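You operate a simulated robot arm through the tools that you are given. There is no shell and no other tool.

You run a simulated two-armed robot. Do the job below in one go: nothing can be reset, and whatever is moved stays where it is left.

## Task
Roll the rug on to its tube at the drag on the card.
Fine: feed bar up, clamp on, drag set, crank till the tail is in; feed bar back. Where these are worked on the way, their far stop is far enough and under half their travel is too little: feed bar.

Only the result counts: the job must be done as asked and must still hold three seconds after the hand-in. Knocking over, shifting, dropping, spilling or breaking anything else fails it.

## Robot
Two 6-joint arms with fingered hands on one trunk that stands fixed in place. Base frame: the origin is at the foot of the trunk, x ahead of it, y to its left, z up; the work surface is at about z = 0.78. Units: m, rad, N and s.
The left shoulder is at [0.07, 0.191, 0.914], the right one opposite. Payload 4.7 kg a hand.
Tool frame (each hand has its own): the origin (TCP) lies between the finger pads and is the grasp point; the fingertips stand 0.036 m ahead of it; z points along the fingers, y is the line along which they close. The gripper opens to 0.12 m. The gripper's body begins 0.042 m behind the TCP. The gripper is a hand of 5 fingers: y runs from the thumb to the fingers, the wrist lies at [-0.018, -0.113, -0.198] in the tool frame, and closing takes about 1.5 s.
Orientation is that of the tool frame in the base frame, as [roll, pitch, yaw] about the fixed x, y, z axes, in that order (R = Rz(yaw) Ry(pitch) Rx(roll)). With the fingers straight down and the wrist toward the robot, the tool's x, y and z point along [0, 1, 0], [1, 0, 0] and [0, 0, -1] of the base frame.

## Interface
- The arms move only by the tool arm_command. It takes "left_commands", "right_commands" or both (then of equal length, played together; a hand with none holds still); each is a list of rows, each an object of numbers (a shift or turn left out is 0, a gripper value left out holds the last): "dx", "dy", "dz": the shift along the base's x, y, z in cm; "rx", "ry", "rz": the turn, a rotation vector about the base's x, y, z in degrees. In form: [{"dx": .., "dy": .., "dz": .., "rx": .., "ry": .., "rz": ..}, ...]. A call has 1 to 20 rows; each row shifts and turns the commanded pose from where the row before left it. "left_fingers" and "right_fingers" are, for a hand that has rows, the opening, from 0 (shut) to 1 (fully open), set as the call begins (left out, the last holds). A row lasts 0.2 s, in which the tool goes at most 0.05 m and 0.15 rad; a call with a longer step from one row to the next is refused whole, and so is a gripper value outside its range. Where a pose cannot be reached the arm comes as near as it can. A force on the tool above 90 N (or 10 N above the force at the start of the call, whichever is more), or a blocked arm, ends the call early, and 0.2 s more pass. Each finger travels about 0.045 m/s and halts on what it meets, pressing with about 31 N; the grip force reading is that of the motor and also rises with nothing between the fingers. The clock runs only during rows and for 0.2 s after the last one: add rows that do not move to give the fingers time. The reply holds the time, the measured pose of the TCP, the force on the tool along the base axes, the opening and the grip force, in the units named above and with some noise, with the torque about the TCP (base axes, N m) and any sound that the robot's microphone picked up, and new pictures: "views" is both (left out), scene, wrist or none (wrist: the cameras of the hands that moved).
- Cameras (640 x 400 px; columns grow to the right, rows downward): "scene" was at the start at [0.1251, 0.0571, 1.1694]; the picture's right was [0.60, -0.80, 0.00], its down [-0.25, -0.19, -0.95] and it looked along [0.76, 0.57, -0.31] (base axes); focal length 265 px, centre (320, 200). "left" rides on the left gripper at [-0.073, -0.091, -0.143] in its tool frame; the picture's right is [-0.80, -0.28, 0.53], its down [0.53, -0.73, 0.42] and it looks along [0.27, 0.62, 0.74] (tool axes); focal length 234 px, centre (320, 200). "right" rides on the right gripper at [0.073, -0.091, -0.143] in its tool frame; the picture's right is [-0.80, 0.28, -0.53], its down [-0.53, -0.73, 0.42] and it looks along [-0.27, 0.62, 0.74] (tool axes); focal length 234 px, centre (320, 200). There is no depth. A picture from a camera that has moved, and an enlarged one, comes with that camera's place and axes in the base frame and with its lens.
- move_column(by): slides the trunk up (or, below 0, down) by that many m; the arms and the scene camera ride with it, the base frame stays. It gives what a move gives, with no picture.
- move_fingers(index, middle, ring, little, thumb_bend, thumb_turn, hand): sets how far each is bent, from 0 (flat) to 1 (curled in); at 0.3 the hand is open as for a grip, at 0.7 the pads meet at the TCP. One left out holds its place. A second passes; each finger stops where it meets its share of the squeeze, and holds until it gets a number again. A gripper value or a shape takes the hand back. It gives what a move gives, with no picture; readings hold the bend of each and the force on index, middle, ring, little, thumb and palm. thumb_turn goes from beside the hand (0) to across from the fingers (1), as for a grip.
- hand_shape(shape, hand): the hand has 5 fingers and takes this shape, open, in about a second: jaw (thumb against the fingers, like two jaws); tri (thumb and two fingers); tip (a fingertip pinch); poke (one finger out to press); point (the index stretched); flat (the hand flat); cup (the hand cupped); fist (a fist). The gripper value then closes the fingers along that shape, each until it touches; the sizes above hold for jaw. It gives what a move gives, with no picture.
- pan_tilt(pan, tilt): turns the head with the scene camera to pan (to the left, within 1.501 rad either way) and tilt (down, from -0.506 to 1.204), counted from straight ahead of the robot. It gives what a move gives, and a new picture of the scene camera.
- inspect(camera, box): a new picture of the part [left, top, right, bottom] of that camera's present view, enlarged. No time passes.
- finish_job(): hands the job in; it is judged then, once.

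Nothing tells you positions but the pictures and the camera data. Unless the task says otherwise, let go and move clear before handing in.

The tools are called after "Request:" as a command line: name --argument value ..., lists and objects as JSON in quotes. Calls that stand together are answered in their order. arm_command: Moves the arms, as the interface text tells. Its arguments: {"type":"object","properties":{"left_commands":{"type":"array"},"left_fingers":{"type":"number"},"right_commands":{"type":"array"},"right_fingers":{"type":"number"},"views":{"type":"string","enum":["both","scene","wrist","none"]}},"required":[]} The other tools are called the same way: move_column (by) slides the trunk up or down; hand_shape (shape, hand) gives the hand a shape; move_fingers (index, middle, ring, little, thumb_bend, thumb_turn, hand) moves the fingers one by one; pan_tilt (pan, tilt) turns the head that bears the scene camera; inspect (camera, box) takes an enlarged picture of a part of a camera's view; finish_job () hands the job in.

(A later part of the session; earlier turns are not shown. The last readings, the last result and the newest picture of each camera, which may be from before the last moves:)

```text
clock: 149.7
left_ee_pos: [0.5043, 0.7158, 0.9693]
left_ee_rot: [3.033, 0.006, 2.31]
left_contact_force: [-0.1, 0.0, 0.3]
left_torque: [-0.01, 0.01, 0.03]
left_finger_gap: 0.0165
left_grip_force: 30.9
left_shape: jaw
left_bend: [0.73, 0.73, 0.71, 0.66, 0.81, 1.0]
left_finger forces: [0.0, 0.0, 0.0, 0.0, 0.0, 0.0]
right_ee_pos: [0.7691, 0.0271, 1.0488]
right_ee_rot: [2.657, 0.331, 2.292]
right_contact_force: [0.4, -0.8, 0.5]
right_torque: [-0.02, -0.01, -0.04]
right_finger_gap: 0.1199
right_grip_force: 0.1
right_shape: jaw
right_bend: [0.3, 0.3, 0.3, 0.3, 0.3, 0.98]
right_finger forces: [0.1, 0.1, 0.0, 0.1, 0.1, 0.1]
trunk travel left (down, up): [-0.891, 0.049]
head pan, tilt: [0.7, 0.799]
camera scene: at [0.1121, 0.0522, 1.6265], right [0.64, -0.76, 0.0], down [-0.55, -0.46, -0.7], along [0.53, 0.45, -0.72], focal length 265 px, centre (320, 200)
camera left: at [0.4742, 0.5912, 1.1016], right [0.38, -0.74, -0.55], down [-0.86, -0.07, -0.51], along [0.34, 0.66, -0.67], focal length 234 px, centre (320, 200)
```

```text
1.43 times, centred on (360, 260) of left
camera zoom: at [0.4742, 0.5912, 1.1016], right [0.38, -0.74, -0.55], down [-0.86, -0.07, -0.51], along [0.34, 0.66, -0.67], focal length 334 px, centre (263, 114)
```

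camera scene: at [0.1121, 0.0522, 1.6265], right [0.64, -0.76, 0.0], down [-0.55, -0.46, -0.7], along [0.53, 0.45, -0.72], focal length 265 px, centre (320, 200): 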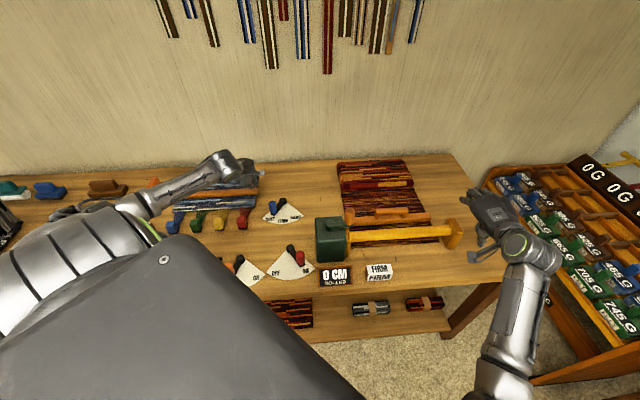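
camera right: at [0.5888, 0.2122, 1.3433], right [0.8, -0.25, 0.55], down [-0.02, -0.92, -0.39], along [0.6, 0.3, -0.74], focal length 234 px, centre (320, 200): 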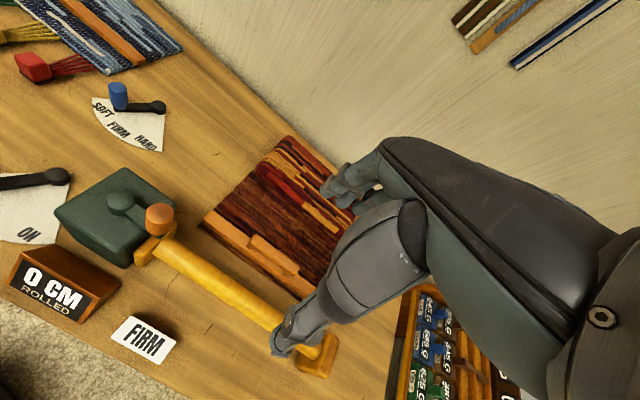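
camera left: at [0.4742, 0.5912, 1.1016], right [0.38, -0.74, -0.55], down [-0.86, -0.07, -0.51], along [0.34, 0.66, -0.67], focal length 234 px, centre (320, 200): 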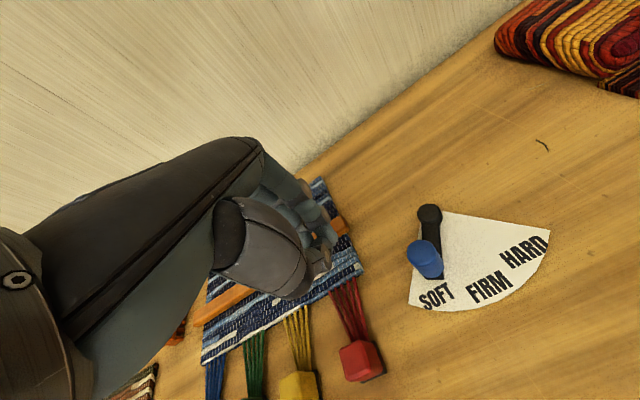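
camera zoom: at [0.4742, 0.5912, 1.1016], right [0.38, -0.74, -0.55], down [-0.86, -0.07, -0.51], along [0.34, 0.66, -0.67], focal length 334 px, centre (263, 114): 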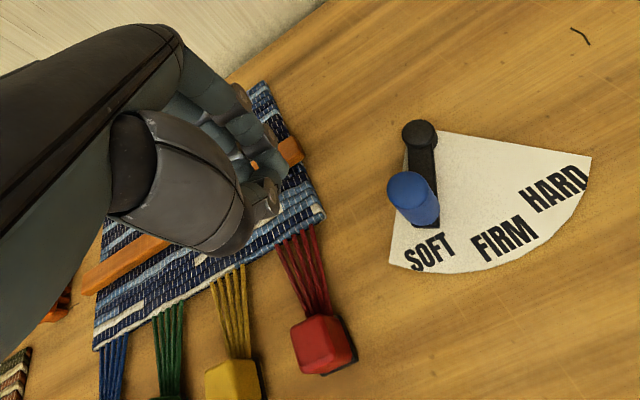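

The red lever is clearly at ON. The blue knob is at ≈[0.545, 0.668] (SOFT); FIRM is at ≈[0.563, 0.638]. I'll move next to the knob and descend on its left side.

Request:
arm_command --left_commands '[{"dx": 1.8, "dy": -0.6}, {"dz": -3}, {"dz": -3}, {"dz": -3}, {"dz": -2}, {}]' --views "none"

Request:
inspect --camera "left" --box '[220, 120, 500, 400]'

Request:
inspect --camera "scene" --box '[230, 170, 320, 250]'

```text
clock: 151.1
left_ee_pos: [0.5236, 0.7107, 0.8578]
left_ee_rot: [3.032, 0.003, 2.31]
left_contact_force: [-0.2, 0.2, 0.1]
left_torque: [-0.06, 0.0, -0.03]
left_finger_gap: 0.0162
left_grip_force: 31.0
left_shape: jaw
left_bend: [0.73, 0.73, 0.71, 0.66, 0.81, 1.0]
left_finger forces: [0.0, 0.0, 0.0, 0.0, 0.0, 0.1]
right_ee_pos: [0.7694, 0.0271, 1.0482]
right_ee_rot: [2.658, 0.331, 2.293]
right_contact_force: [-0.5, -0.2, -0.5]
right_torque: [0.02, 0.02, 0.03]
right_finger_gap: 0.1198
right_grip_force: 0.0
right_shape: jaw
right_bend: [0.3, 0.3, 0.3, 0.3, 0.3, 0.98]
right_finger forces: [0.1, 0.0, 0.1, 0.1, 0.1, 0.1]
trunk travel left (down, up): [-0.891, 0.049]
head pan, tilt: [0.7, 0.799]
```

```text
1.43 times, centred on (360, 260) of left
camera zoom: at [0.4945, 0.5843, 0.9898], right [0.38, -0.74, -0.55], down [-0.86, -0.07, -0.5], along [0.34, 0.66, -0.67], focal length 334 px, centre (263, 114)
```

zoom: 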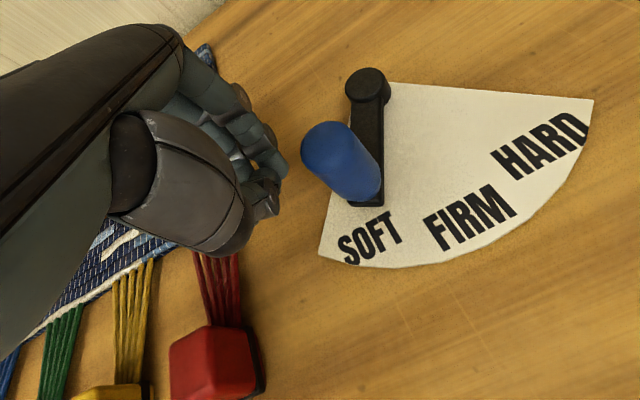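

```text
5.00 times, centred on (275, 210) of scene
camera zoom: at [0.1124, 0.0526, 1.6265], right [0.64, -0.76, 0.0], down [-0.55, -0.46, -0.7], along [0.53, 0.45, -0.72], focal length 1324 px, centre (545, 150)
```

zoom: 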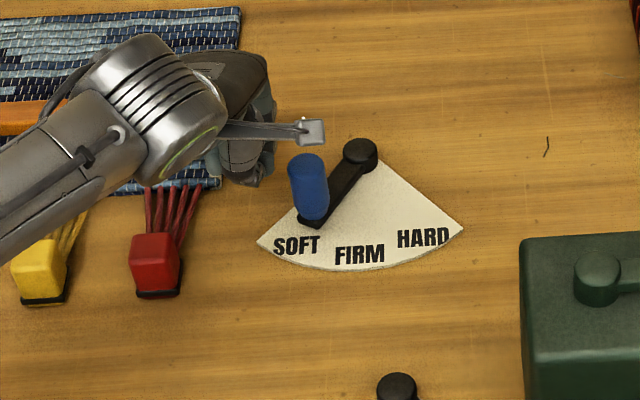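

Fingers are just left of the blue knob. Pushing gently in small steps with checks.

Request:
arm_command --left_commands '[{"dx": 0.4, "dy": -0.8}, {"dx": 0.4, "dy": -0.8}, {"dx": 0.45, "dy": -0.75}, {}]' --views "none"

Request:
inspect --camera "scene" --box '[230, 170, 320, 250]'

Request:
inspect --camera "left" --box '[220, 120, 500, 400]'

```text
clock: 152.1
left_ee_pos: [0.5359, 0.6875, 0.8582]
left_ee_rot: [3.031, 0.003, 2.31]
left_contact_force: [-2.0, 2.2, 0.0]
left_torque: [0.03, 0.08, 0.04]
left_finger_gap: 0.0159
left_grip_force: 31.6
left_shape: jaw
left_bend: [0.73, 0.73, 0.71, 0.66, 0.81, 1.0]
left_finger forces: [0.0, 0.0, 0.0, 0.1, 0.0, 0.0]
right_ee_pos: [0.7679, 0.0296, 1.0486]
right_ee_rot: [2.659, 0.332, 2.294]
right_contact_force: [0.2, 0.6, -0.8]
right_torque: [0.01, 0.04, 0.01]
right_finger_gap: 0.1199
right_grip_force: 0.0
right_shape: jaw
right_bend: [0.3, 0.3, 0.3, 0.3, 0.3, 0.98]
right_finger forces: [0.1, 0.1, 0.0, 0.1, 0.0, 0.0]
trunk travel left (down, up): [-0.891, 0.049]
head pan, tilt: [0.7, 0.799]
```

```text
5.00 times, centred on (275, 210) of scene
camera zoom: at [0.1122, 0.0531, 1.6265], right [0.64, -0.76, 0.0], down [-0.55, -0.46, -0.7], along [0.53, 0.45, -0.72], focal length 1324 px, centre (545, 150)
```

zoom: 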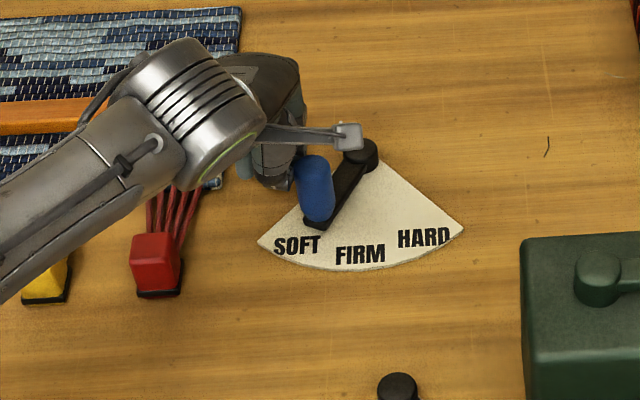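

```text
1.43 times, centred on (360, 260) of left
camera zoom: at [0.5071, 0.5619, 0.9904], right [0.38, -0.74, -0.55], down [-0.86, -0.07, -0.5], along [0.34, 0.66, -0.67], focal length 334 px, centre (263, 114)
```

zoom: 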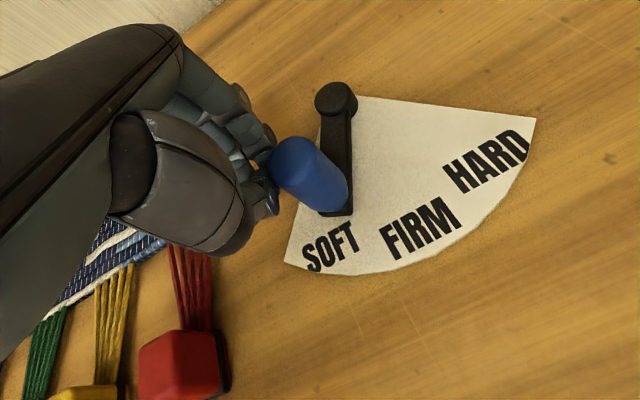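

Contact; the lever has just begun to move. I'll push another 1.6 cm and look.

Request:
arm_command --left_commands '[{"dx": 0.4, "dy": -0.7}, {"dx": 0.45, "dy": -0.65}, {}]' --views "none"

Request:
inspect --camera "scene" --box '[230, 170, 320, 250]'

Request:
inspect --camera "left" --box '[220, 120, 500, 400]'

```text
clock: 152.9
left_ee_pos: [0.5467, 0.6739, 0.8593]
left_ee_rot: [3.032, 0.005, 2.308]
left_contact_force: [-1.1, 0.6, 0.3]
left_torque: [-0.01, 0.02, -0.05]
left_finger_gap: 0.0159
left_grip_force: 30.9
left_shape: jaw
left_bend: [0.73, 0.73, 0.71, 0.66, 0.82, 1.0]
left_finger forces: [0.0, 0.0, 0.1, 0.0, 0.0, 0.0]
right_ee_pos: [0.7685, 0.0281, 1.0485]
right_ee_rot: [2.659, 0.333, 2.292]
right_contact_force: [-0.3, 0.2, 0.2]
right_torque: [0.0, 0.01, 0.02]
right_finger_gap: 0.1198
right_grip_force: 0.0
right_shape: jaw
right_bend: [0.3, 0.3, 0.3, 0.3, 0.3, 0.98]
right_finger forces: [0.1, 0.0, 0.1, 0.0, 0.0, 0.0]
trunk travel left (down, up): [-0.891, 0.049]
head pan, tilt: [0.7, 0.799]
```

```text
5.00 times, centred on (275, 210) of scene
camera zoom: at [0.1123, 0.0529, 1.6265], right [0.64, -0.77, 0.0], down [-0.55, -0.46, -0.7], along [0.53, 0.45, -0.72], focal length 1324 px, centre (545, 150)
```

zoom: 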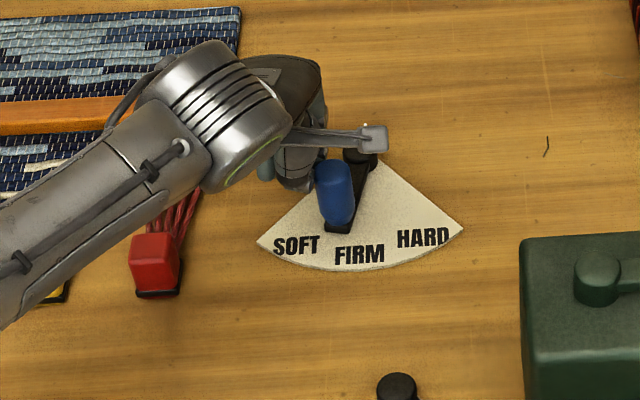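

```text
1.43 times, centred on (360, 260) of left
camera zoom: at [0.5167, 0.5472, 0.9902], right [0.38, -0.74, -0.55], down [-0.86, -0.07, -0.51], along [0.34, 0.66, -0.67], focal length 334 px, centre (263, 114)
```

zoom: 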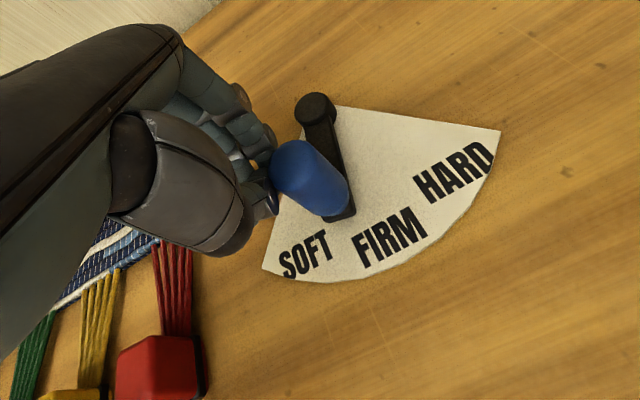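

Roughly halfway from SOFT to FIRM. Another centimetre.

Request:
arm_command --left_commands '[{"dx": 0.33, "dy": -0.4}, {"dx": 0.33, "dy": -0.4}, {}]' --views "none"

Request:
inspect --camera "left" --box '[260, 140, 460, 320]'

Request:
inspect --camera "scene" --box '[230, 170, 320, 250]'

```text
clock: 153.7
left_ee_pos: [0.5519, 0.6654, 0.8591]
left_ee_rot: [3.031, 0.005, 2.309]
left_contact_force: [-1.3, 0.4, -0.2]
left_torque: [0.0, 0.01, -0.02]
left_finger_gap: 0.016
left_grip_force: 31.0
left_shape: jaw
left_bend: [0.73, 0.73, 0.71, 0.66, 0.82, 1.0]
left_finger forces: [0.0, 0.1, 0.1, 0.0, 0.0, 0.0]
right_ee_pos: [0.7684, 0.0291, 1.0485]
right_ee_rot: [2.658, 0.332, 2.291]
right_contact_force: [-0.6, -0.1, 0.1]
right_torque: [-0.02, 0.01, 0.0]
right_finger_gap: 0.1198
right_grip_force: 0.1
right_shape: jaw
right_bend: [0.3, 0.3, 0.3, 0.3, 0.3, 0.98]
right_finger forces: [0.1, 0.0, 0.0, 0.0, 0.0, 0.0]
trunk travel left (down, up): [-0.891, 0.049]
head pan, tilt: [0.7, 0.799]
```

```text
2.22 times, centred on (360, 230) of left
camera zoom: at [0.5222, 0.5395, 0.9911], right [0.38, -0.74, -0.55], down [-0.86, -0.07, -0.51], along [0.34, 0.66, -0.67], focal length 520 px, centre (231, 133)
```

zoom: 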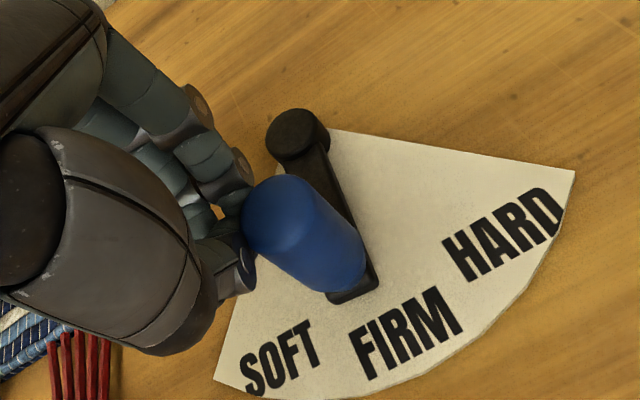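

```text
5.00 times, centred on (275, 210) of scene
camera zoom: at [0.1124, 0.0528, 1.6265], right [0.64, -0.77, 0.0], down [-0.55, -0.46, -0.7], along [0.53, 0.45, -0.72], focal length 1324 px, centre (545, 150)
```

zoom: 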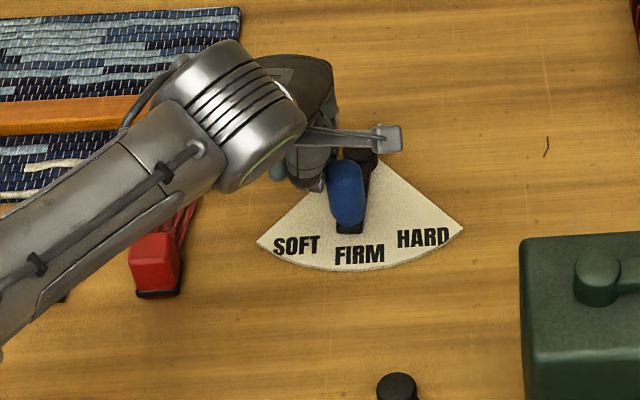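

Close: about 6° short of FIRM. A slight further nudge.

Request:
arm_command --left_commands '[{"dx": 0.45, "dy": -0.45}, {}]' --views "none"

Request:
inspect --camera "left" --box '[260, 140, 460, 320]'

Request:
inspect --camera "scene" --box '[230, 170, 320, 250]'

```text
clock: 154.3
left_ee_pos: [0.5556, 0.661, 0.8585]
left_ee_rot: [3.032, 0.003, 2.309]
left_contact_force: [0.0, -0.5, 0.5]
left_torque: [-0.03, 0.01, 0.01]
left_finger_gap: 0.0161
left_grip_force: 31.4
left_shape: jaw
left_bend: [0.73, 0.73, 0.71, 0.66, 0.82, 1.0]
left_finger forces: [0.0, 0.0, 0.1, 0.0, 0.0, 0.1]
right_ee_pos: [0.7697, 0.0281, 1.0485]
right_ee_rot: [2.657, 0.332, 2.292]
right_contact_force: [-1.0, -0.1, -0.4]
right_torque: [0.01, -0.02, 0.01]
right_finger_gap: 0.1201
right_grip_force: 0.0
right_shape: jaw
right_bend: [0.3, 0.3, 0.3, 0.3, 0.3, 0.98]
right_finger forces: [0.0, 0.0, 0.0, 0.1, 0.1, 0.0]
trunk travel left (down, up): [-0.891, 0.049]
head pan, tilt: [0.7, 0.799]
```

```text
2.22 times, centred on (360, 230) of left
camera zoom: at [0.5267, 0.5356, 0.9907], right [0.38, -0.74, -0.55], down [-0.86, -0.07, -0.5], along [0.34, 0.66, -0.67], focal length 520 px, centre (231, 133)
```

zoom: 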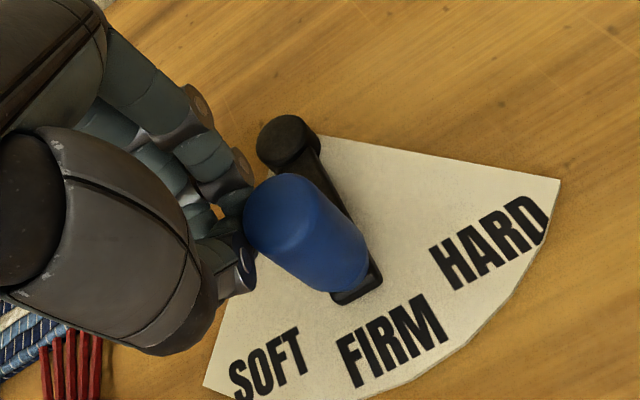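

```text
5.00 times, centred on (275, 210) of scene
camera zoom: at [0.1125, 0.0528, 1.6265], right [0.64, -0.77, 0.0], down [-0.55, -0.46, -0.7], along [0.53, 0.45, -0.72], focal length 1324 px, centre (545, 150)
```

zoom: 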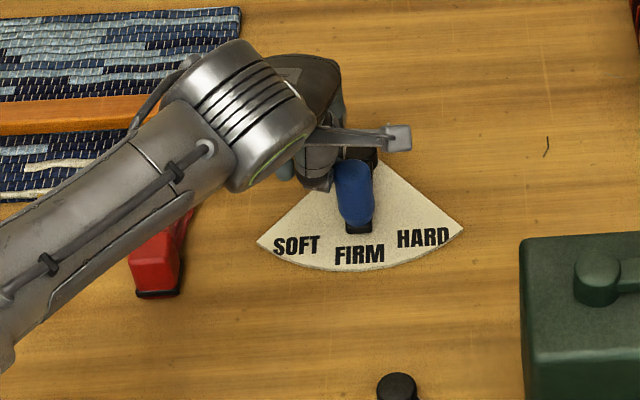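

The lever now points at FIRM. I'll back the hand off, lift and verify.

Request:
arm_command --left_commands '[{"dx": -0.8, "dy": 1}, {"dx": -0.8, "dy": 1}, {"dz": 3}, {"dz": 4}, {"dz": 4}, {"dx": -1, "dy": 2, "dz": 3}]' --views "none"

Request:
inspect --camera "scene" --box '[230, 170, 320, 250]'

Request:
inspect --camera "scene" --box '[240, 160, 480, 310]'

Request:
inspect --camera "left" --box '[260, 120, 540, 340]'

```text
clock: 155.7
left_ee_pos: [0.5292, 0.6987, 0.9985]
left_ee_rot: [3.033, 0.004, 2.311]
left_contact_force: [0.5, 0.0, -1.3]
left_torque: [0.02, 0.0, 0.02]
left_finger_gap: 0.0162
left_grip_force: 31.3
left_shape: jaw
left_bend: [0.73, 0.73, 0.71, 0.66, 0.82, 1.0]
left_finger forces: [0.0, 0.0, 0.0, 0.1, 0.0, 0.0]
right_ee_pos: [0.7684, 0.0289, 1.0481]
right_ee_rot: [2.657, 0.333, 2.29]
right_contact_force: [-0.5, 0.2, -0.3]
right_torque: [0.01, -0.02, -0.02]
right_finger_gap: 0.1199
right_grip_force: 0.0
right_shape: jaw
right_bend: [0.3, 0.3, 0.3, 0.3, 0.3, 0.98]
right_finger forces: [0.1, 0.0, 0.0, 0.1, 0.1, 0.0]
trunk travel left (down, up): [-0.891, 0.049]
head pan, tilt: [0.7, 0.799]
```

```text
5.00 times, centred on (275, 210) of scene
camera zoom: at [0.1111, 0.0533, 1.6265], right [0.64, -0.77, 0.0], down [-0.55, -0.46, -0.7], along [0.53, 0.45, -0.72], focal length 1324 px, centre (545, 150)
```

zoom: 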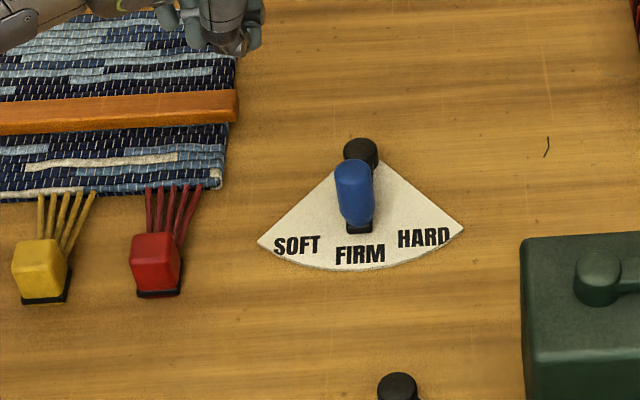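

```text
2.67 times, centred on (360, 235) of scene
camera zoom: at [0.1111, 0.0533, 1.6265], right [0.64, -0.77, 0.0], down [-0.55, -0.46, -0.7], along [0.53, 0.45, -0.72], focal length 706 px, centre (213, 107)
```

zoom: 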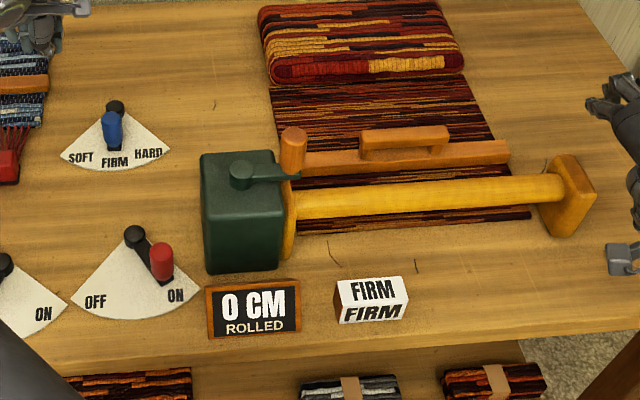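

```text
1.82 times, centred on (400, 230) of left
camera zoom: at [0.4997, 0.5747, 1.1302], right [0.38, -0.74, -0.55], down [-0.86, -0.07, -0.5], along [0.34, 0.66, -0.67], focal length 426 px, centre (174, 146)
```

zoom: 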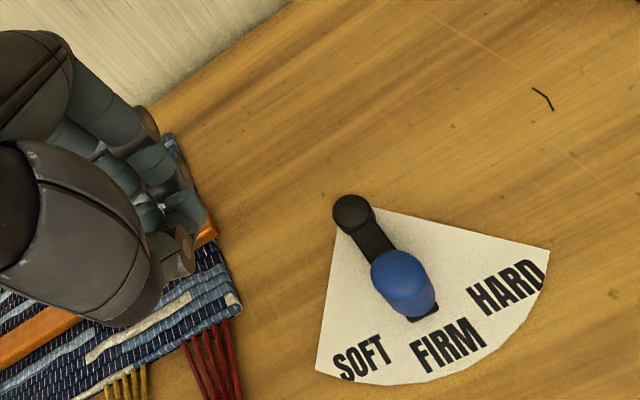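

Clamp ON, drag at FIRM, the rug's edge under the tube. Next is the crank: hub ≈ [0.554, 0.384], knob radius ≈ 6 cm, knob z ≈ 0.95–1.0. I'll fold ring and little fingers so index, middle and thumb form a compact pin, then move to the knob's side.

Request:
move_fingers --hand "left" --ring 1.0 --little 1.0 --index 0.74 --middle 0.74 --thumb_bend 0.8 --thumb_turn 1.0

Request:
arm_command --left_commands '[{"dz": 3}, {"dz": 4}, {"dz": 4}, {"dx": 1.2, "dy": -4}, {"dx": 1.2, "dy": -4}, {"dx": 1.2, "dy": -4}, {"dx": 1.2, "dy": -4}, {"dx": 1.2, "dy": -4}, {"dx": 1.2, "dy": -4}, {"dx": 1.5, "dy": -4}, {"dx": 1.3, "dy": -3.6}, {}]' --views "both"

Request:
inspect --camera "scene" --box '[290, 170, 410, 270]'

Request:
inspect --camera "left" --box '[200, 120, 520, 400]'

```text
clock: 156.7
left_ee_pos: [0.5298, 0.6998, 0.999]
left_ee_rot: [3.032, 0.004, 2.311]
left_contact_force: [-0.6, -1.0, -0.2]
left_torque: [0.01, -0.01, 0.02]
left_finger_gap: 0.0
left_grip_force: 0.0
left_shape: fingers
left_bend: [0.73, 0.73, 1.0, 1.0, 0.77, 1.0]
left_finger forces: [0.0, 0.0, 0.0, 0.0, 0.0, 0.1]
right_ee_pos: [0.7689, 0.0285, 1.0492]
right_ee_rot: [2.658, 0.334, 2.29]
right_contact_force: [0.4, 0.1, -0.2]
right_torque: [0.01, -0.05, 0.01]
right_finger_gap: 0.1201
right_grip_force: 0.1
right_shape: jaw
right_bend: [0.3, 0.3, 0.3, 0.3, 0.3, 0.98]
right_finger forces: [0.0, 0.1, 0.0, 0.0, 0.0, 0.1]
trunk travel left (down, up): [-0.891, 0.049]
head pan, tilt: [0.7, 0.799]
```

```text
clock: 159.3
left_ee_pos: [0.6285, 0.3854, 1.109]
left_ee_rot: [3.03, 0.004, 2.309]
left_contact_force: [0.0, 1.3, 0.5]
left_torque: [0.0, -0.02, -0.02]
left_finger_gap: 0.0001
left_grip_force: 0.1
left_shape: fingers
left_bend: [0.73, 0.73, 1.0, 1.0, 0.77, 1.0]
left_finger forces: [0.0, 0.0, 0.1, 0.1, 0.1, 0.0]
right_ee_pos: [0.7681, 0.0291, 1.047]
right_ee_rot: [2.658, 0.333, 2.291]
right_contact_force: [0.1, -0.3, -0.7]
right_torque: [-0.03, -0.02, -0.02]
right_finger_gap: 0.1199
right_grip_force: 0.1
right_shape: jaw
right_bend: [0.3, 0.3, 0.3, 0.3, 0.3, 0.98]
right_finger forces: [0.0, 0.0, 0.0, 0.0, 0.0, 0.0]
trunk travel left (down, up): [-0.891, 0.049]
head pan, tilt: [0.7, 0.799]
camera scene: at [0.112, 0.054, 1.6265], right [0.64, -0.76, 0.0], down [-0.55, -0.46, -0.7], along [0.53, 0.45, -0.72], focal length 265 px, centre (320, 200)
camera left: at [0.5998, 0.2606, 1.2398], right [0.38, -0.74, -0.55], down [-0.86, -0.07, -0.5], along [0.34, 0.66, -0.67], focal length 234 px, centre (320, 200)
```

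scene: 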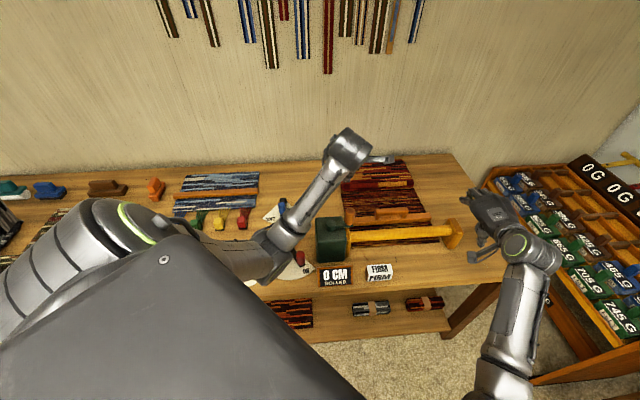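
left: 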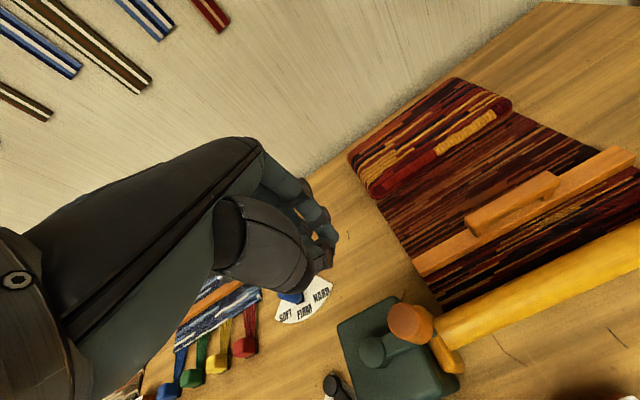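

```text
4.00 times, centred on (350, 220) of scene
camera zoom: at [0.112, 0.054, 1.6265], right [0.64, -0.76, 0.0], down [-0.55, -0.46, -0.7], along [0.53, 0.45, -0.72], focal length 1059 px, centre (200, 120)
```

zoom: 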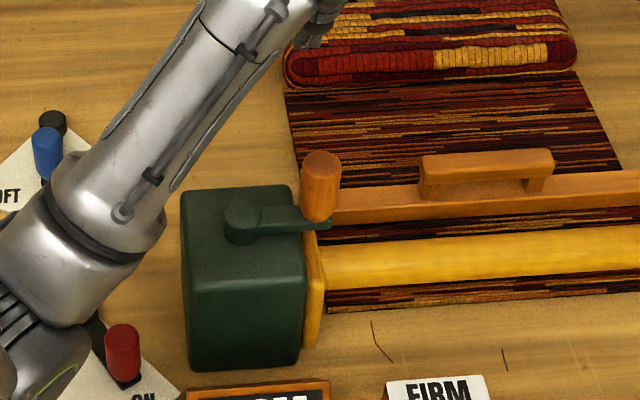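

```text
1.43 times, centred on (360, 260) of left
camera zoom: at [0.5998, 0.2606, 1.2398], right [0.38, -0.74, -0.55], down [-0.86, -0.07, -0.5], along [0.34, 0.66, -0.67], focal length 334 px, centre (263, 114)
```

zoom: 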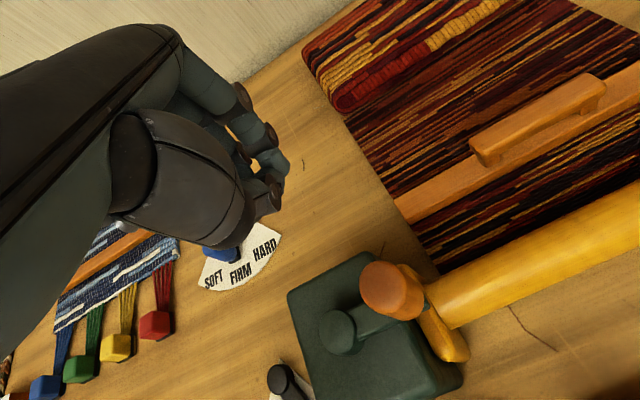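

The hand is beside the crank knob. I'll lower the pin to knob height (tips ≈ 0.965).

Request:
arm_command --left_commands '[{"dx": 0.6, "dz": -3}, {"dz": -3}, {"dz": -3}, {"dz": -1.8}, {}]' --views "none"

Request:
inspect --camera "left" --box '[200, 120, 520, 400]'

Request:
inspect --camera "scene" --box '[290, 150, 410, 290]'

```text
clock: 160.5
left_ee_pos: [0.6361, 0.3853, 1.0003]
left_ee_rot: [3.034, 0.004, 2.309]
left_contact_force: [-0.1, -0.2, 0.6]
left_torque: [0.01, 0.01, 0.02]
left_finger_gap: 0.0
left_grip_force: 0.0
left_shape: fingers
left_bend: [0.73, 0.73, 1.0, 1.0, 0.77, 1.0]
left_finger forces: [0.0, 0.0, 0.0, 0.0, 0.0, 0.0]
right_ee_pos: [0.7694, 0.0279, 1.048]
right_ee_rot: [2.657, 0.332, 2.29]
right_contact_force: [0.8, -0.5, -0.6]
right_torque: [0.0, 0.01, -0.01]
right_finger_gap: 0.12
right_grip_force: 0.0
right_shape: jaw
right_bend: [0.3, 0.3, 0.3, 0.3, 0.3, 0.98]
right_finger forces: [0.0, 0.0, 0.1, 0.0, 0.0, 0.1]
trunk travel left (down, up): [-0.891, 0.049]
head pan, tilt: [0.7, 0.799]
```

```text
1.43 times, centred on (360, 260) of left
camera zoom: at [0.6071, 0.2597, 1.1312], right [0.38, -0.74, -0.55], down [-0.86, -0.07, -0.5], along [0.34, 0.66, -0.67], focal length 334 px, centre (263, 114)
```

zoom: 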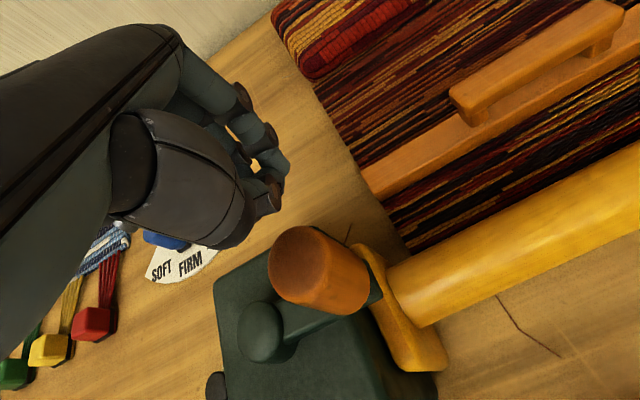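

```text
2.86 times, centred on (350, 220) of scene
camera zoom: at [0.1124, 0.0529, 1.6265], right [0.64, -0.76, 0.0], down [-0.55, -0.46, -0.7], along [0.53, 0.45, -0.72], focal length 756 px, centre (234, 143)
```

zoom: 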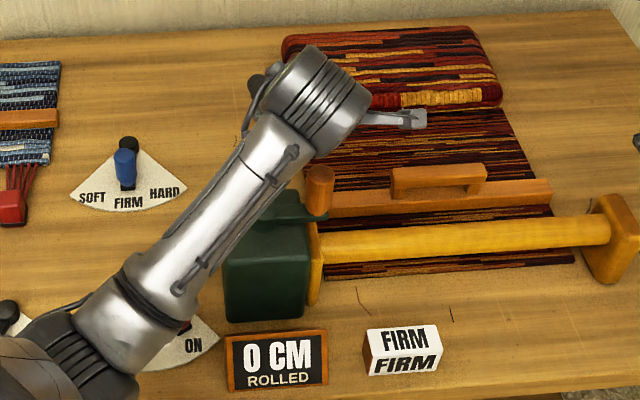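

In position behind the knob for a clockwise turn (seen from above). I'll push a short arc and check the readout for the direction.

Request:
arm_command --left_commands '[{"dx": -0.1, "dy": -1.0}, {"dx": -0.1, "dy": -1.0}, {"dx": -0.5, "dy": -1.9}, {"dx": -1.0, "dy": -1.65}, {}]' --views "none"

Request:
inspect --camera "left" --box '[200, 120, 520, 400]'

Request:
inspect --camera "scene" --box '[290, 150, 410, 290]'

```text
clock: 161.7
left_ee_pos: [0.6192, 0.3281, 1.0027]
left_ee_rot: [3.031, 0.005, 2.309]
left_contact_force: [1.0, 0.2, 1.1]
left_torque: [-0.04, 0.01, 0.02]
left_finger_gap: 0.0001
left_grip_force: 0.9
left_shape: fingers
left_bend: [0.73, 0.73, 1.0, 1.0, 0.77, 1.0]
left_finger forces: [0.1, 0.0, 0.0, 0.1, 1.6, 0.0]
right_ee_pos: [0.7682, 0.028, 1.0477]
right_ee_rot: [2.662, 0.332, 2.295]
right_contact_force: [-0.2, 0.7, -0.9]
right_torque: [-0.01, -0.02, 0.01]
right_finger_gap: 0.1199
right_grip_force: 0.1
right_shape: jaw
right_bend: [0.3, 0.3, 0.3, 0.3, 0.3, 0.98]
right_finger forces: [0.0, 0.0, 0.1, 0.0, 0.0, 0.1]
trunk travel left (down, up): [-0.891, 0.049]
head pan, tilt: [0.7, 0.799]
```

```text
1.43 times, centred on (360, 260) of left
camera zoom: at [0.5891, 0.2031, 1.1347], right [0.38, -0.74, -0.55], down [-0.86, -0.07, -0.51], along [0.34, 0.66, -0.67], focal length 334 px, centre (263, 114)
```

zoom: 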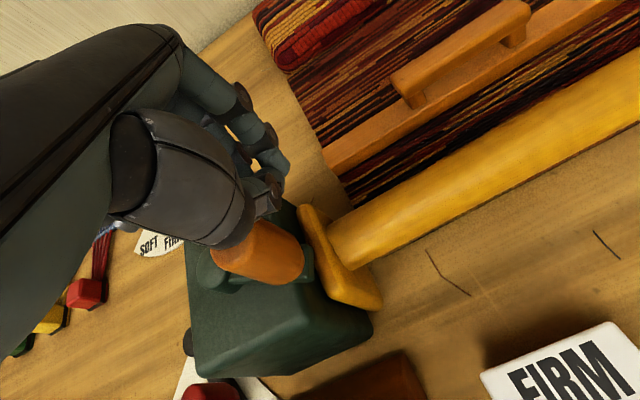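

```text
2.86 times, centred on (350, 220) of scene
camera zoom: at [0.1129, 0.0534, 1.6265], right [0.64, -0.76, 0.0], down [-0.55, -0.46, -0.7], along [0.53, 0.45, -0.72], focal length 756 px, centre (234, 143)
```

zoom: 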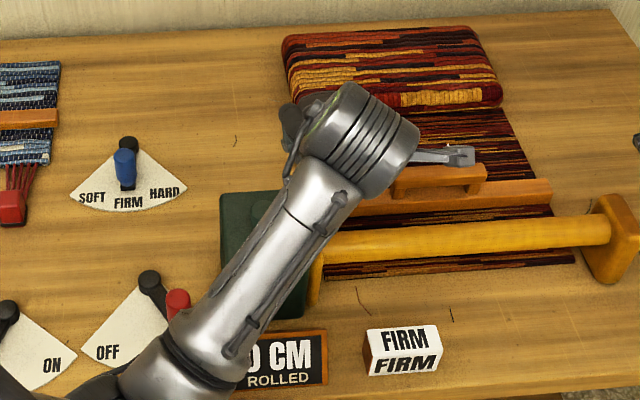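

The knob is being pushed and turns freely with little force. Continuing the clockwise arc, then checking the counter.

Request:
arm_command --left_commands '[{"dx": -1.45, "dy": -1.3}, {"dx": -1.75, "dy": -0.86}, {"dx": -1.92, "dy": -0.34}, {"dx": -1.93, "dy": 0.21}, {}]' --views "none"

Request:
inspect --camera "left" --box '[200, 120, 520, 400]'

Request:
inspect --camera "scene" --box '[290, 150, 410, 290]'

```text
clock: 162.9
left_ee_pos: [0.55, 0.306, 1.0023]
left_ee_rot: [3.031, 0.002, 2.311]
left_contact_force: [0.7, 0.5, 0.0]
left_torque: [-0.01, -0.01, -0.01]
left_finger_gap: 0.0
left_grip_force: 0.2
left_shape: fingers
left_bend: [0.73, 0.73, 1.0, 1.0, 0.76, 1.0]
left_finger forces: [0.0, 0.1, 0.1, 0.1, 0.1, 0.0]
right_ee_pos: [0.7698, 0.0288, 1.0479]
right_ee_rot: [2.656, 0.333, 2.291]
right_contact_force: [-0.4, 0.4, -0.7]
right_torque: [0.05, 0.02, 0.01]
right_finger_gap: 0.1199
right_grip_force: 0.0
right_shape: jaw
right_bend: [0.3, 0.3, 0.3, 0.3, 0.3, 0.98]
right_finger forces: [0.0, 0.1, 0.0, 0.0, 0.0, 0.0]
trunk travel left (down, up): [-0.891, 0.049]
head pan, tilt: [0.7, 0.799]
```

```text
1.43 times, centred on (360, 260) of left
camera zoom: at [0.5203, 0.1804, 1.1341], right [0.38, -0.74, -0.55], down [-0.86, -0.07, -0.5], along [0.34, 0.66, -0.67], focal length 334 px, centre (263, 114)
```

zoom: 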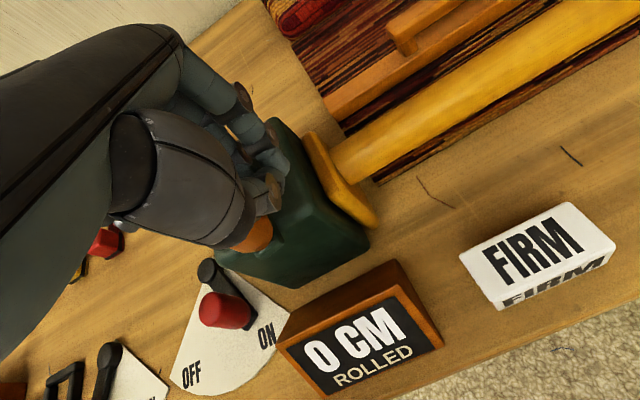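

```text
2.86 times, centred on (350, 220) of scene
camera zoom: at [0.1132, 0.0527, 1.6264], right [0.64, -0.76, 0.0], down [-0.55, -0.46, -0.7], along [0.53, 0.45, -0.72], focal length 756 px, centre (234, 143)
```

zoom: 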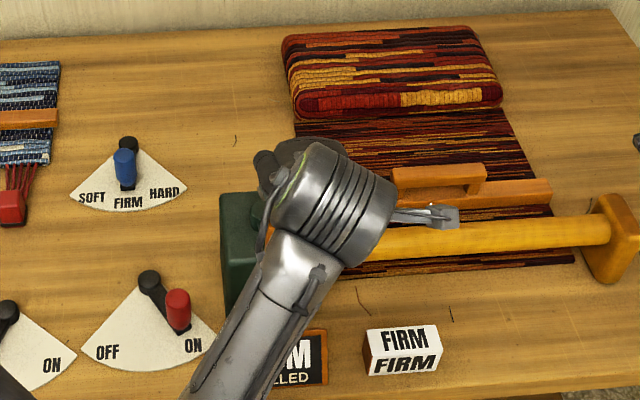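

The counter still shows 0 CM after a quarter turn clockwise, so I'll try counter-clockwise: lift over the knob and come down on its other side.

Request:
arm_command --left_commands '[{"dz": 4}, {"dz": 3}, {"dx": -2, "dy": 2.2}, {"dx": -2, "dy": 2.2}, {"dx": -1.9, "dy": 2.3}, {"dz": -2}, {"dz": -2}, {"dz": -3}, {}]' --views "none"

Request:
inspect --camera "left" --box '[200, 120, 520, 400]'

```text
clock: 164.9
left_ee_pos: [0.4915, 0.3731, 1.0028]
left_ee_rot: [3.03, 0.002, 2.309]
left_contact_force: [0.3, 0.5, 0.4]
left_torque: [-0.03, -0.02, 0.0]
left_finger_gap: 0.0002
left_grip_force: 0.1
left_shape: fingers
left_bend: [0.73, 0.73, 1.0, 1.0, 0.76, 1.0]
left_finger forces: [0.0, 0.0, 0.0, 0.1, 0.0, 0.0]
right_ee_pos: [0.7686, 0.0273, 1.0479]
right_ee_rot: [2.659, 0.333, 2.29]
right_contact_force: [0.2, -1.1, 0.6]
right_torque: [0.0, 0.0, 0.0]
right_finger_gap: 0.1199
right_grip_force: 0.1
right_shape: jaw
right_bend: [0.3, 0.3, 0.3, 0.3, 0.3, 0.98]
right_finger forces: [0.0, 0.0, 0.0, 0.0, 0.0, 0.1]
trunk travel left (down, up): [-0.891, 0.049]
head pan, tilt: [0.7, 0.799]
```

```text
1.43 times, centred on (360, 260) of left
camera zoom: at [0.4615, 0.2472, 1.1336], right [0.38, -0.74, -0.55], down [-0.86, -0.07, -0.5], along [0.34, 0.67, -0.67], focal length 334 px, centre (263, 114)
```

zoom: 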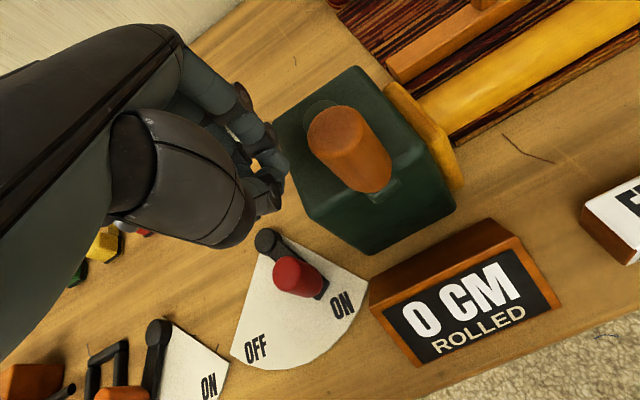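

Pin is on the knob's other side. Now pushing counter-clockwise.

Request:
arm_command --left_commands '[{"dx": 0.6, "dy": -1.92}, {"dx": 0.86, "dy": -1.75}, {"dx": 1.3, "dy": -1.45}, {"dx": 1.65, "dy": -1.03}, {"dx": 1.88, "dy": -0.54}, {"dx": 1.94, "dy": 0}, {}]' --views "none"

Request:
inspect --camera "left" --box '[200, 120, 520, 400]'

Request:
inspect --camera "scene" --box '[290, 150, 410, 290]'

```text
clock: 166.5
left_ee_pos: [0.5732, 0.3074, 0.9995]
left_ee_rot: [3.032, 0.003, 2.31]
left_contact_force: [0.4, -0.8, 0.1]
left_torque: [0.03, 0.02, 0.0]
left_finger_gap: 0.0
left_grip_force: 0.1
left_shape: fingers
left_bend: [0.73, 0.73, 1.0, 1.0, 0.77, 1.0]
left_finger forces: [0.1, 0.0, 0.1, 0.0, 0.0, 0.0]
right_ee_pos: [0.7695, 0.0279, 1.0483]
right_ee_rot: [2.658, 0.331, 2.293]
right_contact_force: [-0.3, 0.3, 0.9]
right_torque: [0.03, -0.02, -0.03]
right_finger_gap: 0.1198
right_grip_force: 0.0
right_shape: jaw
right_bend: [0.3, 0.3, 0.3, 0.3, 0.3, 0.98]
right_finger forces: [0.0, 0.0, 0.0, 0.1, 0.1, 0.1]
trunk travel left (down, up): [-0.891, 0.049]
head pan, tilt: [0.7, 0.799]
```

```text
1.43 times, centred on (360, 260) of left
camera zoom: at [0.5444, 0.1817, 1.1316], right [0.38, -0.74, -0.55], down [-0.86, -0.07, -0.5], along [0.34, 0.66, -0.67], focal length 334 px, centre (263, 114)
```

zoom: 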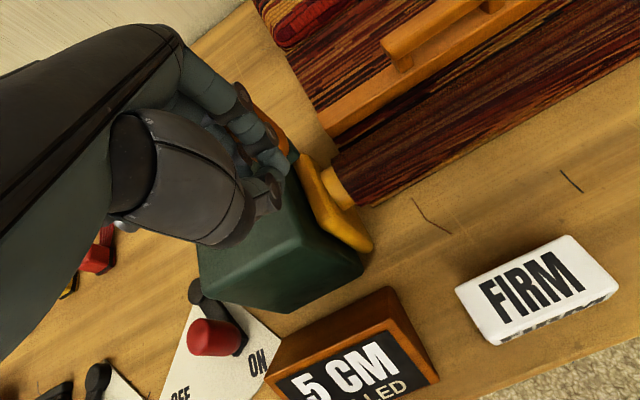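

```text
2.86 times, centred on (350, 220) of scene
camera zoom: at [0.1123, 0.0521, 1.6265], right [0.64, -0.77, 0.0], down [-0.55, -0.46, -0.7], along [0.53, 0.45, -0.72], focal length 756 px, centre (234, 143)
```

zoom: 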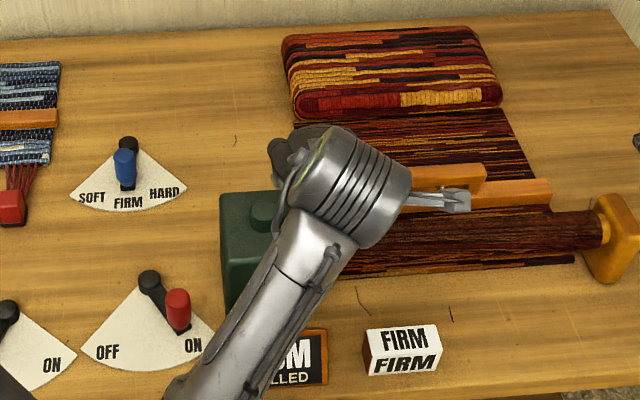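

Counter-clockwise winds: the counter shows 5 CM and the rug is on the tube. I'll continue around the circle.

Request:
arm_command --left_commands '[{"dx": 1.88, "dy": 0.54}, {"dx": 1.65, "dy": 1.03}, {"dx": 1.3, "dy": 1.45}, {"dx": 0.86, "dy": 1.75}, {"dx": 0.34, "dy": 1.92}, {"dx": -0.21, "dy": 1.93}, {"dx": -0.73, "dy": 1.81}, {"dx": -1.2, "dy": 1.54}, {}]' --views "none"

Request:
inspect --camera "left" --box '[200, 120, 520, 400]'

Request:
inspect --camera "scene" --box '[290, 150, 410, 290]'

```text
clock: 168.5
left_ee_pos: [0.6104, 0.427, 1.0]
left_ee_rot: [3.032, 0.004, 2.309]
left_contact_force: [0.2, -0.3, -0.5]
left_torque: [-0.02, -0.02, 0.03]
left_finger_gap: 0.0
left_grip_force: 0.0
left_shape: fingers
left_bend: [0.73, 0.73, 1.0, 1.0, 0.77, 1.0]
left_finger forces: [0.0, 0.0, 0.0, 0.0, 0.0, 0.1]
right_ee_pos: [0.769, 0.0279, 1.0483]
right_ee_rot: [2.655, 0.332, 2.289]
right_contact_force: [0.2, -0.4, 0.1]
right_torque: [-0.02, 0.02, -0.02]
right_finger_gap: 0.1202
right_grip_force: 0.1
right_shape: jaw
right_bend: [0.3, 0.3, 0.3, 0.3, 0.3, 0.98]
right_finger forces: [0.0, 0.1, 0.1, 0.0, 0.0, 0.0]
trunk travel left (down, up): [-0.891, 0.049]
head pan, tilt: [0.7, 0.799]
```

```text
1.43 times, centred on (360, 260) of left
camera zoom: at [0.5812, 0.3012, 1.132], right [0.38, -0.74, -0.55], down [-0.86, -0.07, -0.5], along [0.34, 0.67, -0.67], focal length 334 px, centre (263, 114)
```

zoom: 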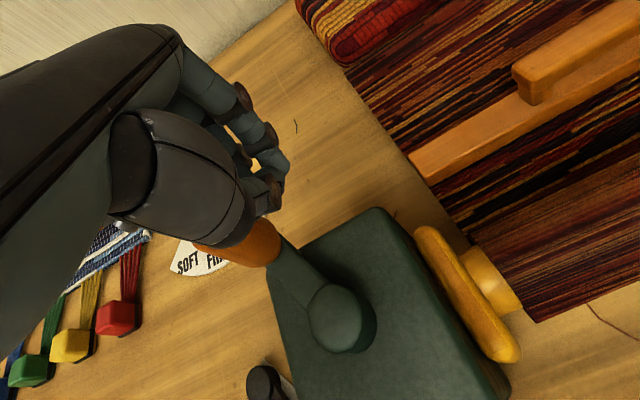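

```text
2.86 times, centred on (350, 220) of scene
camera zoom: at [0.113, 0.0519, 1.6265], right [0.64, -0.76, 0.0], down [-0.55, -0.46, -0.7], along [0.53, 0.45, -0.72], focal length 756 px, centre (234, 143)
```

zoom: 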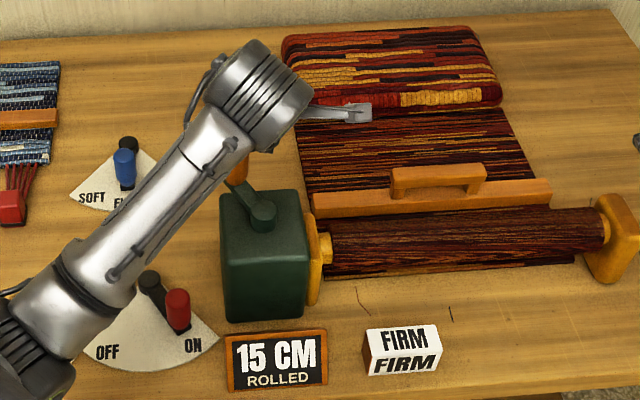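

15 CM and turning easily. Continuing the rest of this turn.

Request:
arm_command --left_commands '[{"dx": -1.3, "dy": 1.0}, {"dx": -1.83, "dy": 0.67}, {"dx": -1.95, "dy": 0.13}, {"dx": -1.9, "dy": -0.4}, {"dx": -1.72, "dy": -0.92}, {"dx": -1.41, "dy": -1.35}, {"dx": -0.97, "dy": -1.69}, {"dx": -0.47, "dy": -1.89}, {"dx": 0.07, "dy": -1.95}, {"dx": 0.6, "dy": -1.85}, {"dx": 1.09, "dy": -1.61}, {"dx": 1.49, "dy": -1.26}, {"dx": 1.78, "dy": -0.79}, {"dx": 1.93, "dy": -0.27}, {}]' --views "none"

Request:
inspect --camera "left" --box '[200, 120, 520, 400]'

Request:
inspect --camera "scene" --box '[290, 150, 410, 290]'

```text
clock: 171.7
left_ee_pos: [0.5667, 0.3041, 1.0013]
left_ee_rot: [3.032, 0.002, 2.309]
left_contact_force: [0.3, -0.3, 0.0]
left_torque: [-0.01, -0.01, -0.04]
left_finger_gap: 0.0
left_grip_force: 0.1
left_shape: fingers
left_bend: [0.73, 0.73, 1.0, 1.0, 0.76, 1.0]
left_finger forces: [0.0, 0.1, 0.1, 0.1, 0.0, 0.0]
right_ee_pos: [0.7689, 0.0272, 1.0475]
right_ee_rot: [2.657, 0.331, 2.291]
right_contact_force: [-0.4, -0.3, 0.2]
right_torque: [0.01, -0.01, -0.01]
right_finger_gap: 0.1196
right_grip_force: 0.0
right_shape: jaw
right_bend: [0.3, 0.3, 0.3, 0.3, 0.3, 0.98]
right_finger forces: [0.1, 0.0, 0.0, 0.0, 0.1, 0.0]
trunk travel left (down, up): [-0.891, 0.049]
head pan, tilt: [0.7, 0.799]
```

```text
1.43 times, centred on (360, 260) of left
camera zoom: at [0.5364, 0.1774, 1.1339], right [0.38, -0.74, -0.55], down [-0.86, -0.07, -0.51], along [0.34, 0.66, -0.67], focal length 334 px, centre (263, 114)
```

zoom: 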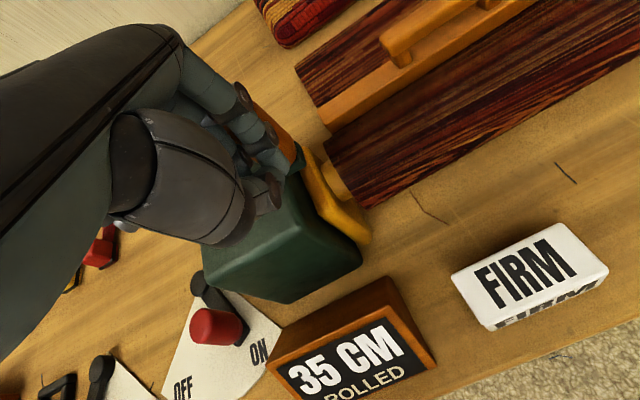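

```text
2.86 times, centred on (350, 220) of scene
camera zoom: at [0.112, 0.0524, 1.6265], right [0.64, -0.76, 0.0], down [-0.55, -0.46, -0.7], along [0.53, 0.45, -0.72], focal length 756 px, centre (234, 143)
```

zoom: 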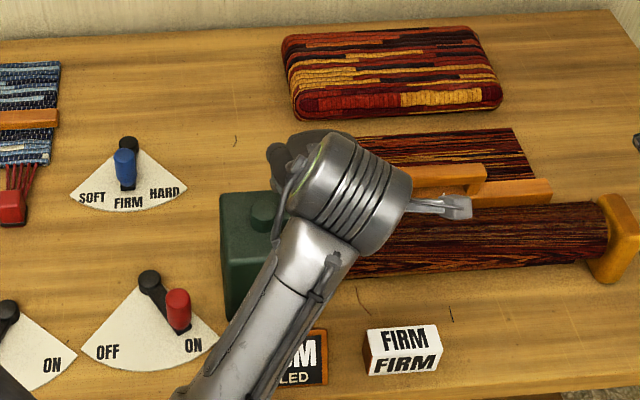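

35 CM, and the tail end of the rug is now visible behind the feed bar. I'll continue in smaller portions.

Request:
arm_command --left_commands '[{"dx": 1.8, "dy": 0.35}, {"dx": 1.78, "dy": 0.79}, {"dx": 1.49, "dy": 1.26}, {"dx": 1.09, "dy": 1.61}, {"dx": 0.6, "dy": 1.85}, {"dx": 0.07, "dy": 1.95}, {"dx": -0.47, "dy": 1.89}, {"dx": -0.97, "dy": 1.69}, {}]' --views "none"

Request:
inspect --camera "scene" --box '[290, 150, 410, 290]'

```text
clock: 173.7
left_ee_pos: [0.6216, 0.4184, 0.9999]
left_ee_rot: [3.031, 0.002, 2.309]
left_contact_force: [-0.2, 0.3, -0.4]
left_torque: [0.02, -0.03, 0.0]
left_finger_gap: 0.0
left_grip_force: 0.0
left_shape: fingers
left_bend: [0.73, 0.73, 1.0, 1.0, 0.76, 1.0]
left_finger forces: [0.1, 0.0, 0.0, 0.0, 0.1, 0.0]
right_ee_pos: [0.7699, 0.0285, 1.0469]
right_ee_rot: [2.658, 0.332, 2.291]
right_contact_force: [-0.4, -0.1, -0.2]
right_torque: [0.0, 0.03, 0.01]
right_finger_gap: 0.12
right_grip_force: 0.2
right_shape: jaw
right_bend: [0.3, 0.3, 0.3, 0.3, 0.3, 0.98]
right_finger forces: [0.0, 0.1, 0.0, 0.0, 0.1, 0.1]
trunk travel left (down, up): [-0.891, 0.049]
head pan, tilt: [0.7, 0.799]
```

```text
2.86 times, centred on (350, 220) of scene
camera zoom: at [0.1128, 0.052, 1.6265], right [0.64, -0.76, 0.0], down [-0.55, -0.46, -0.7], along [0.53, 0.45, -0.72], focal length 756 px, centre (234, 143)
```

zoom: 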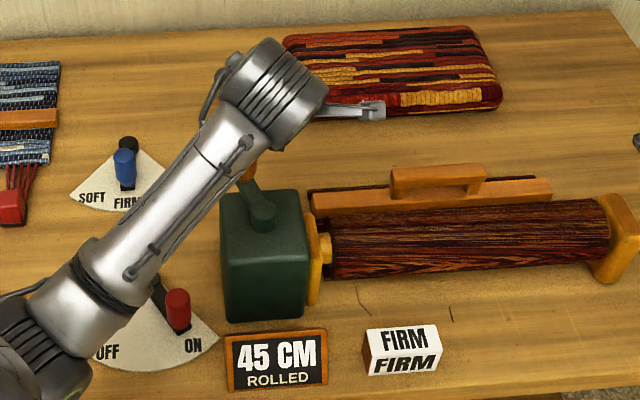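

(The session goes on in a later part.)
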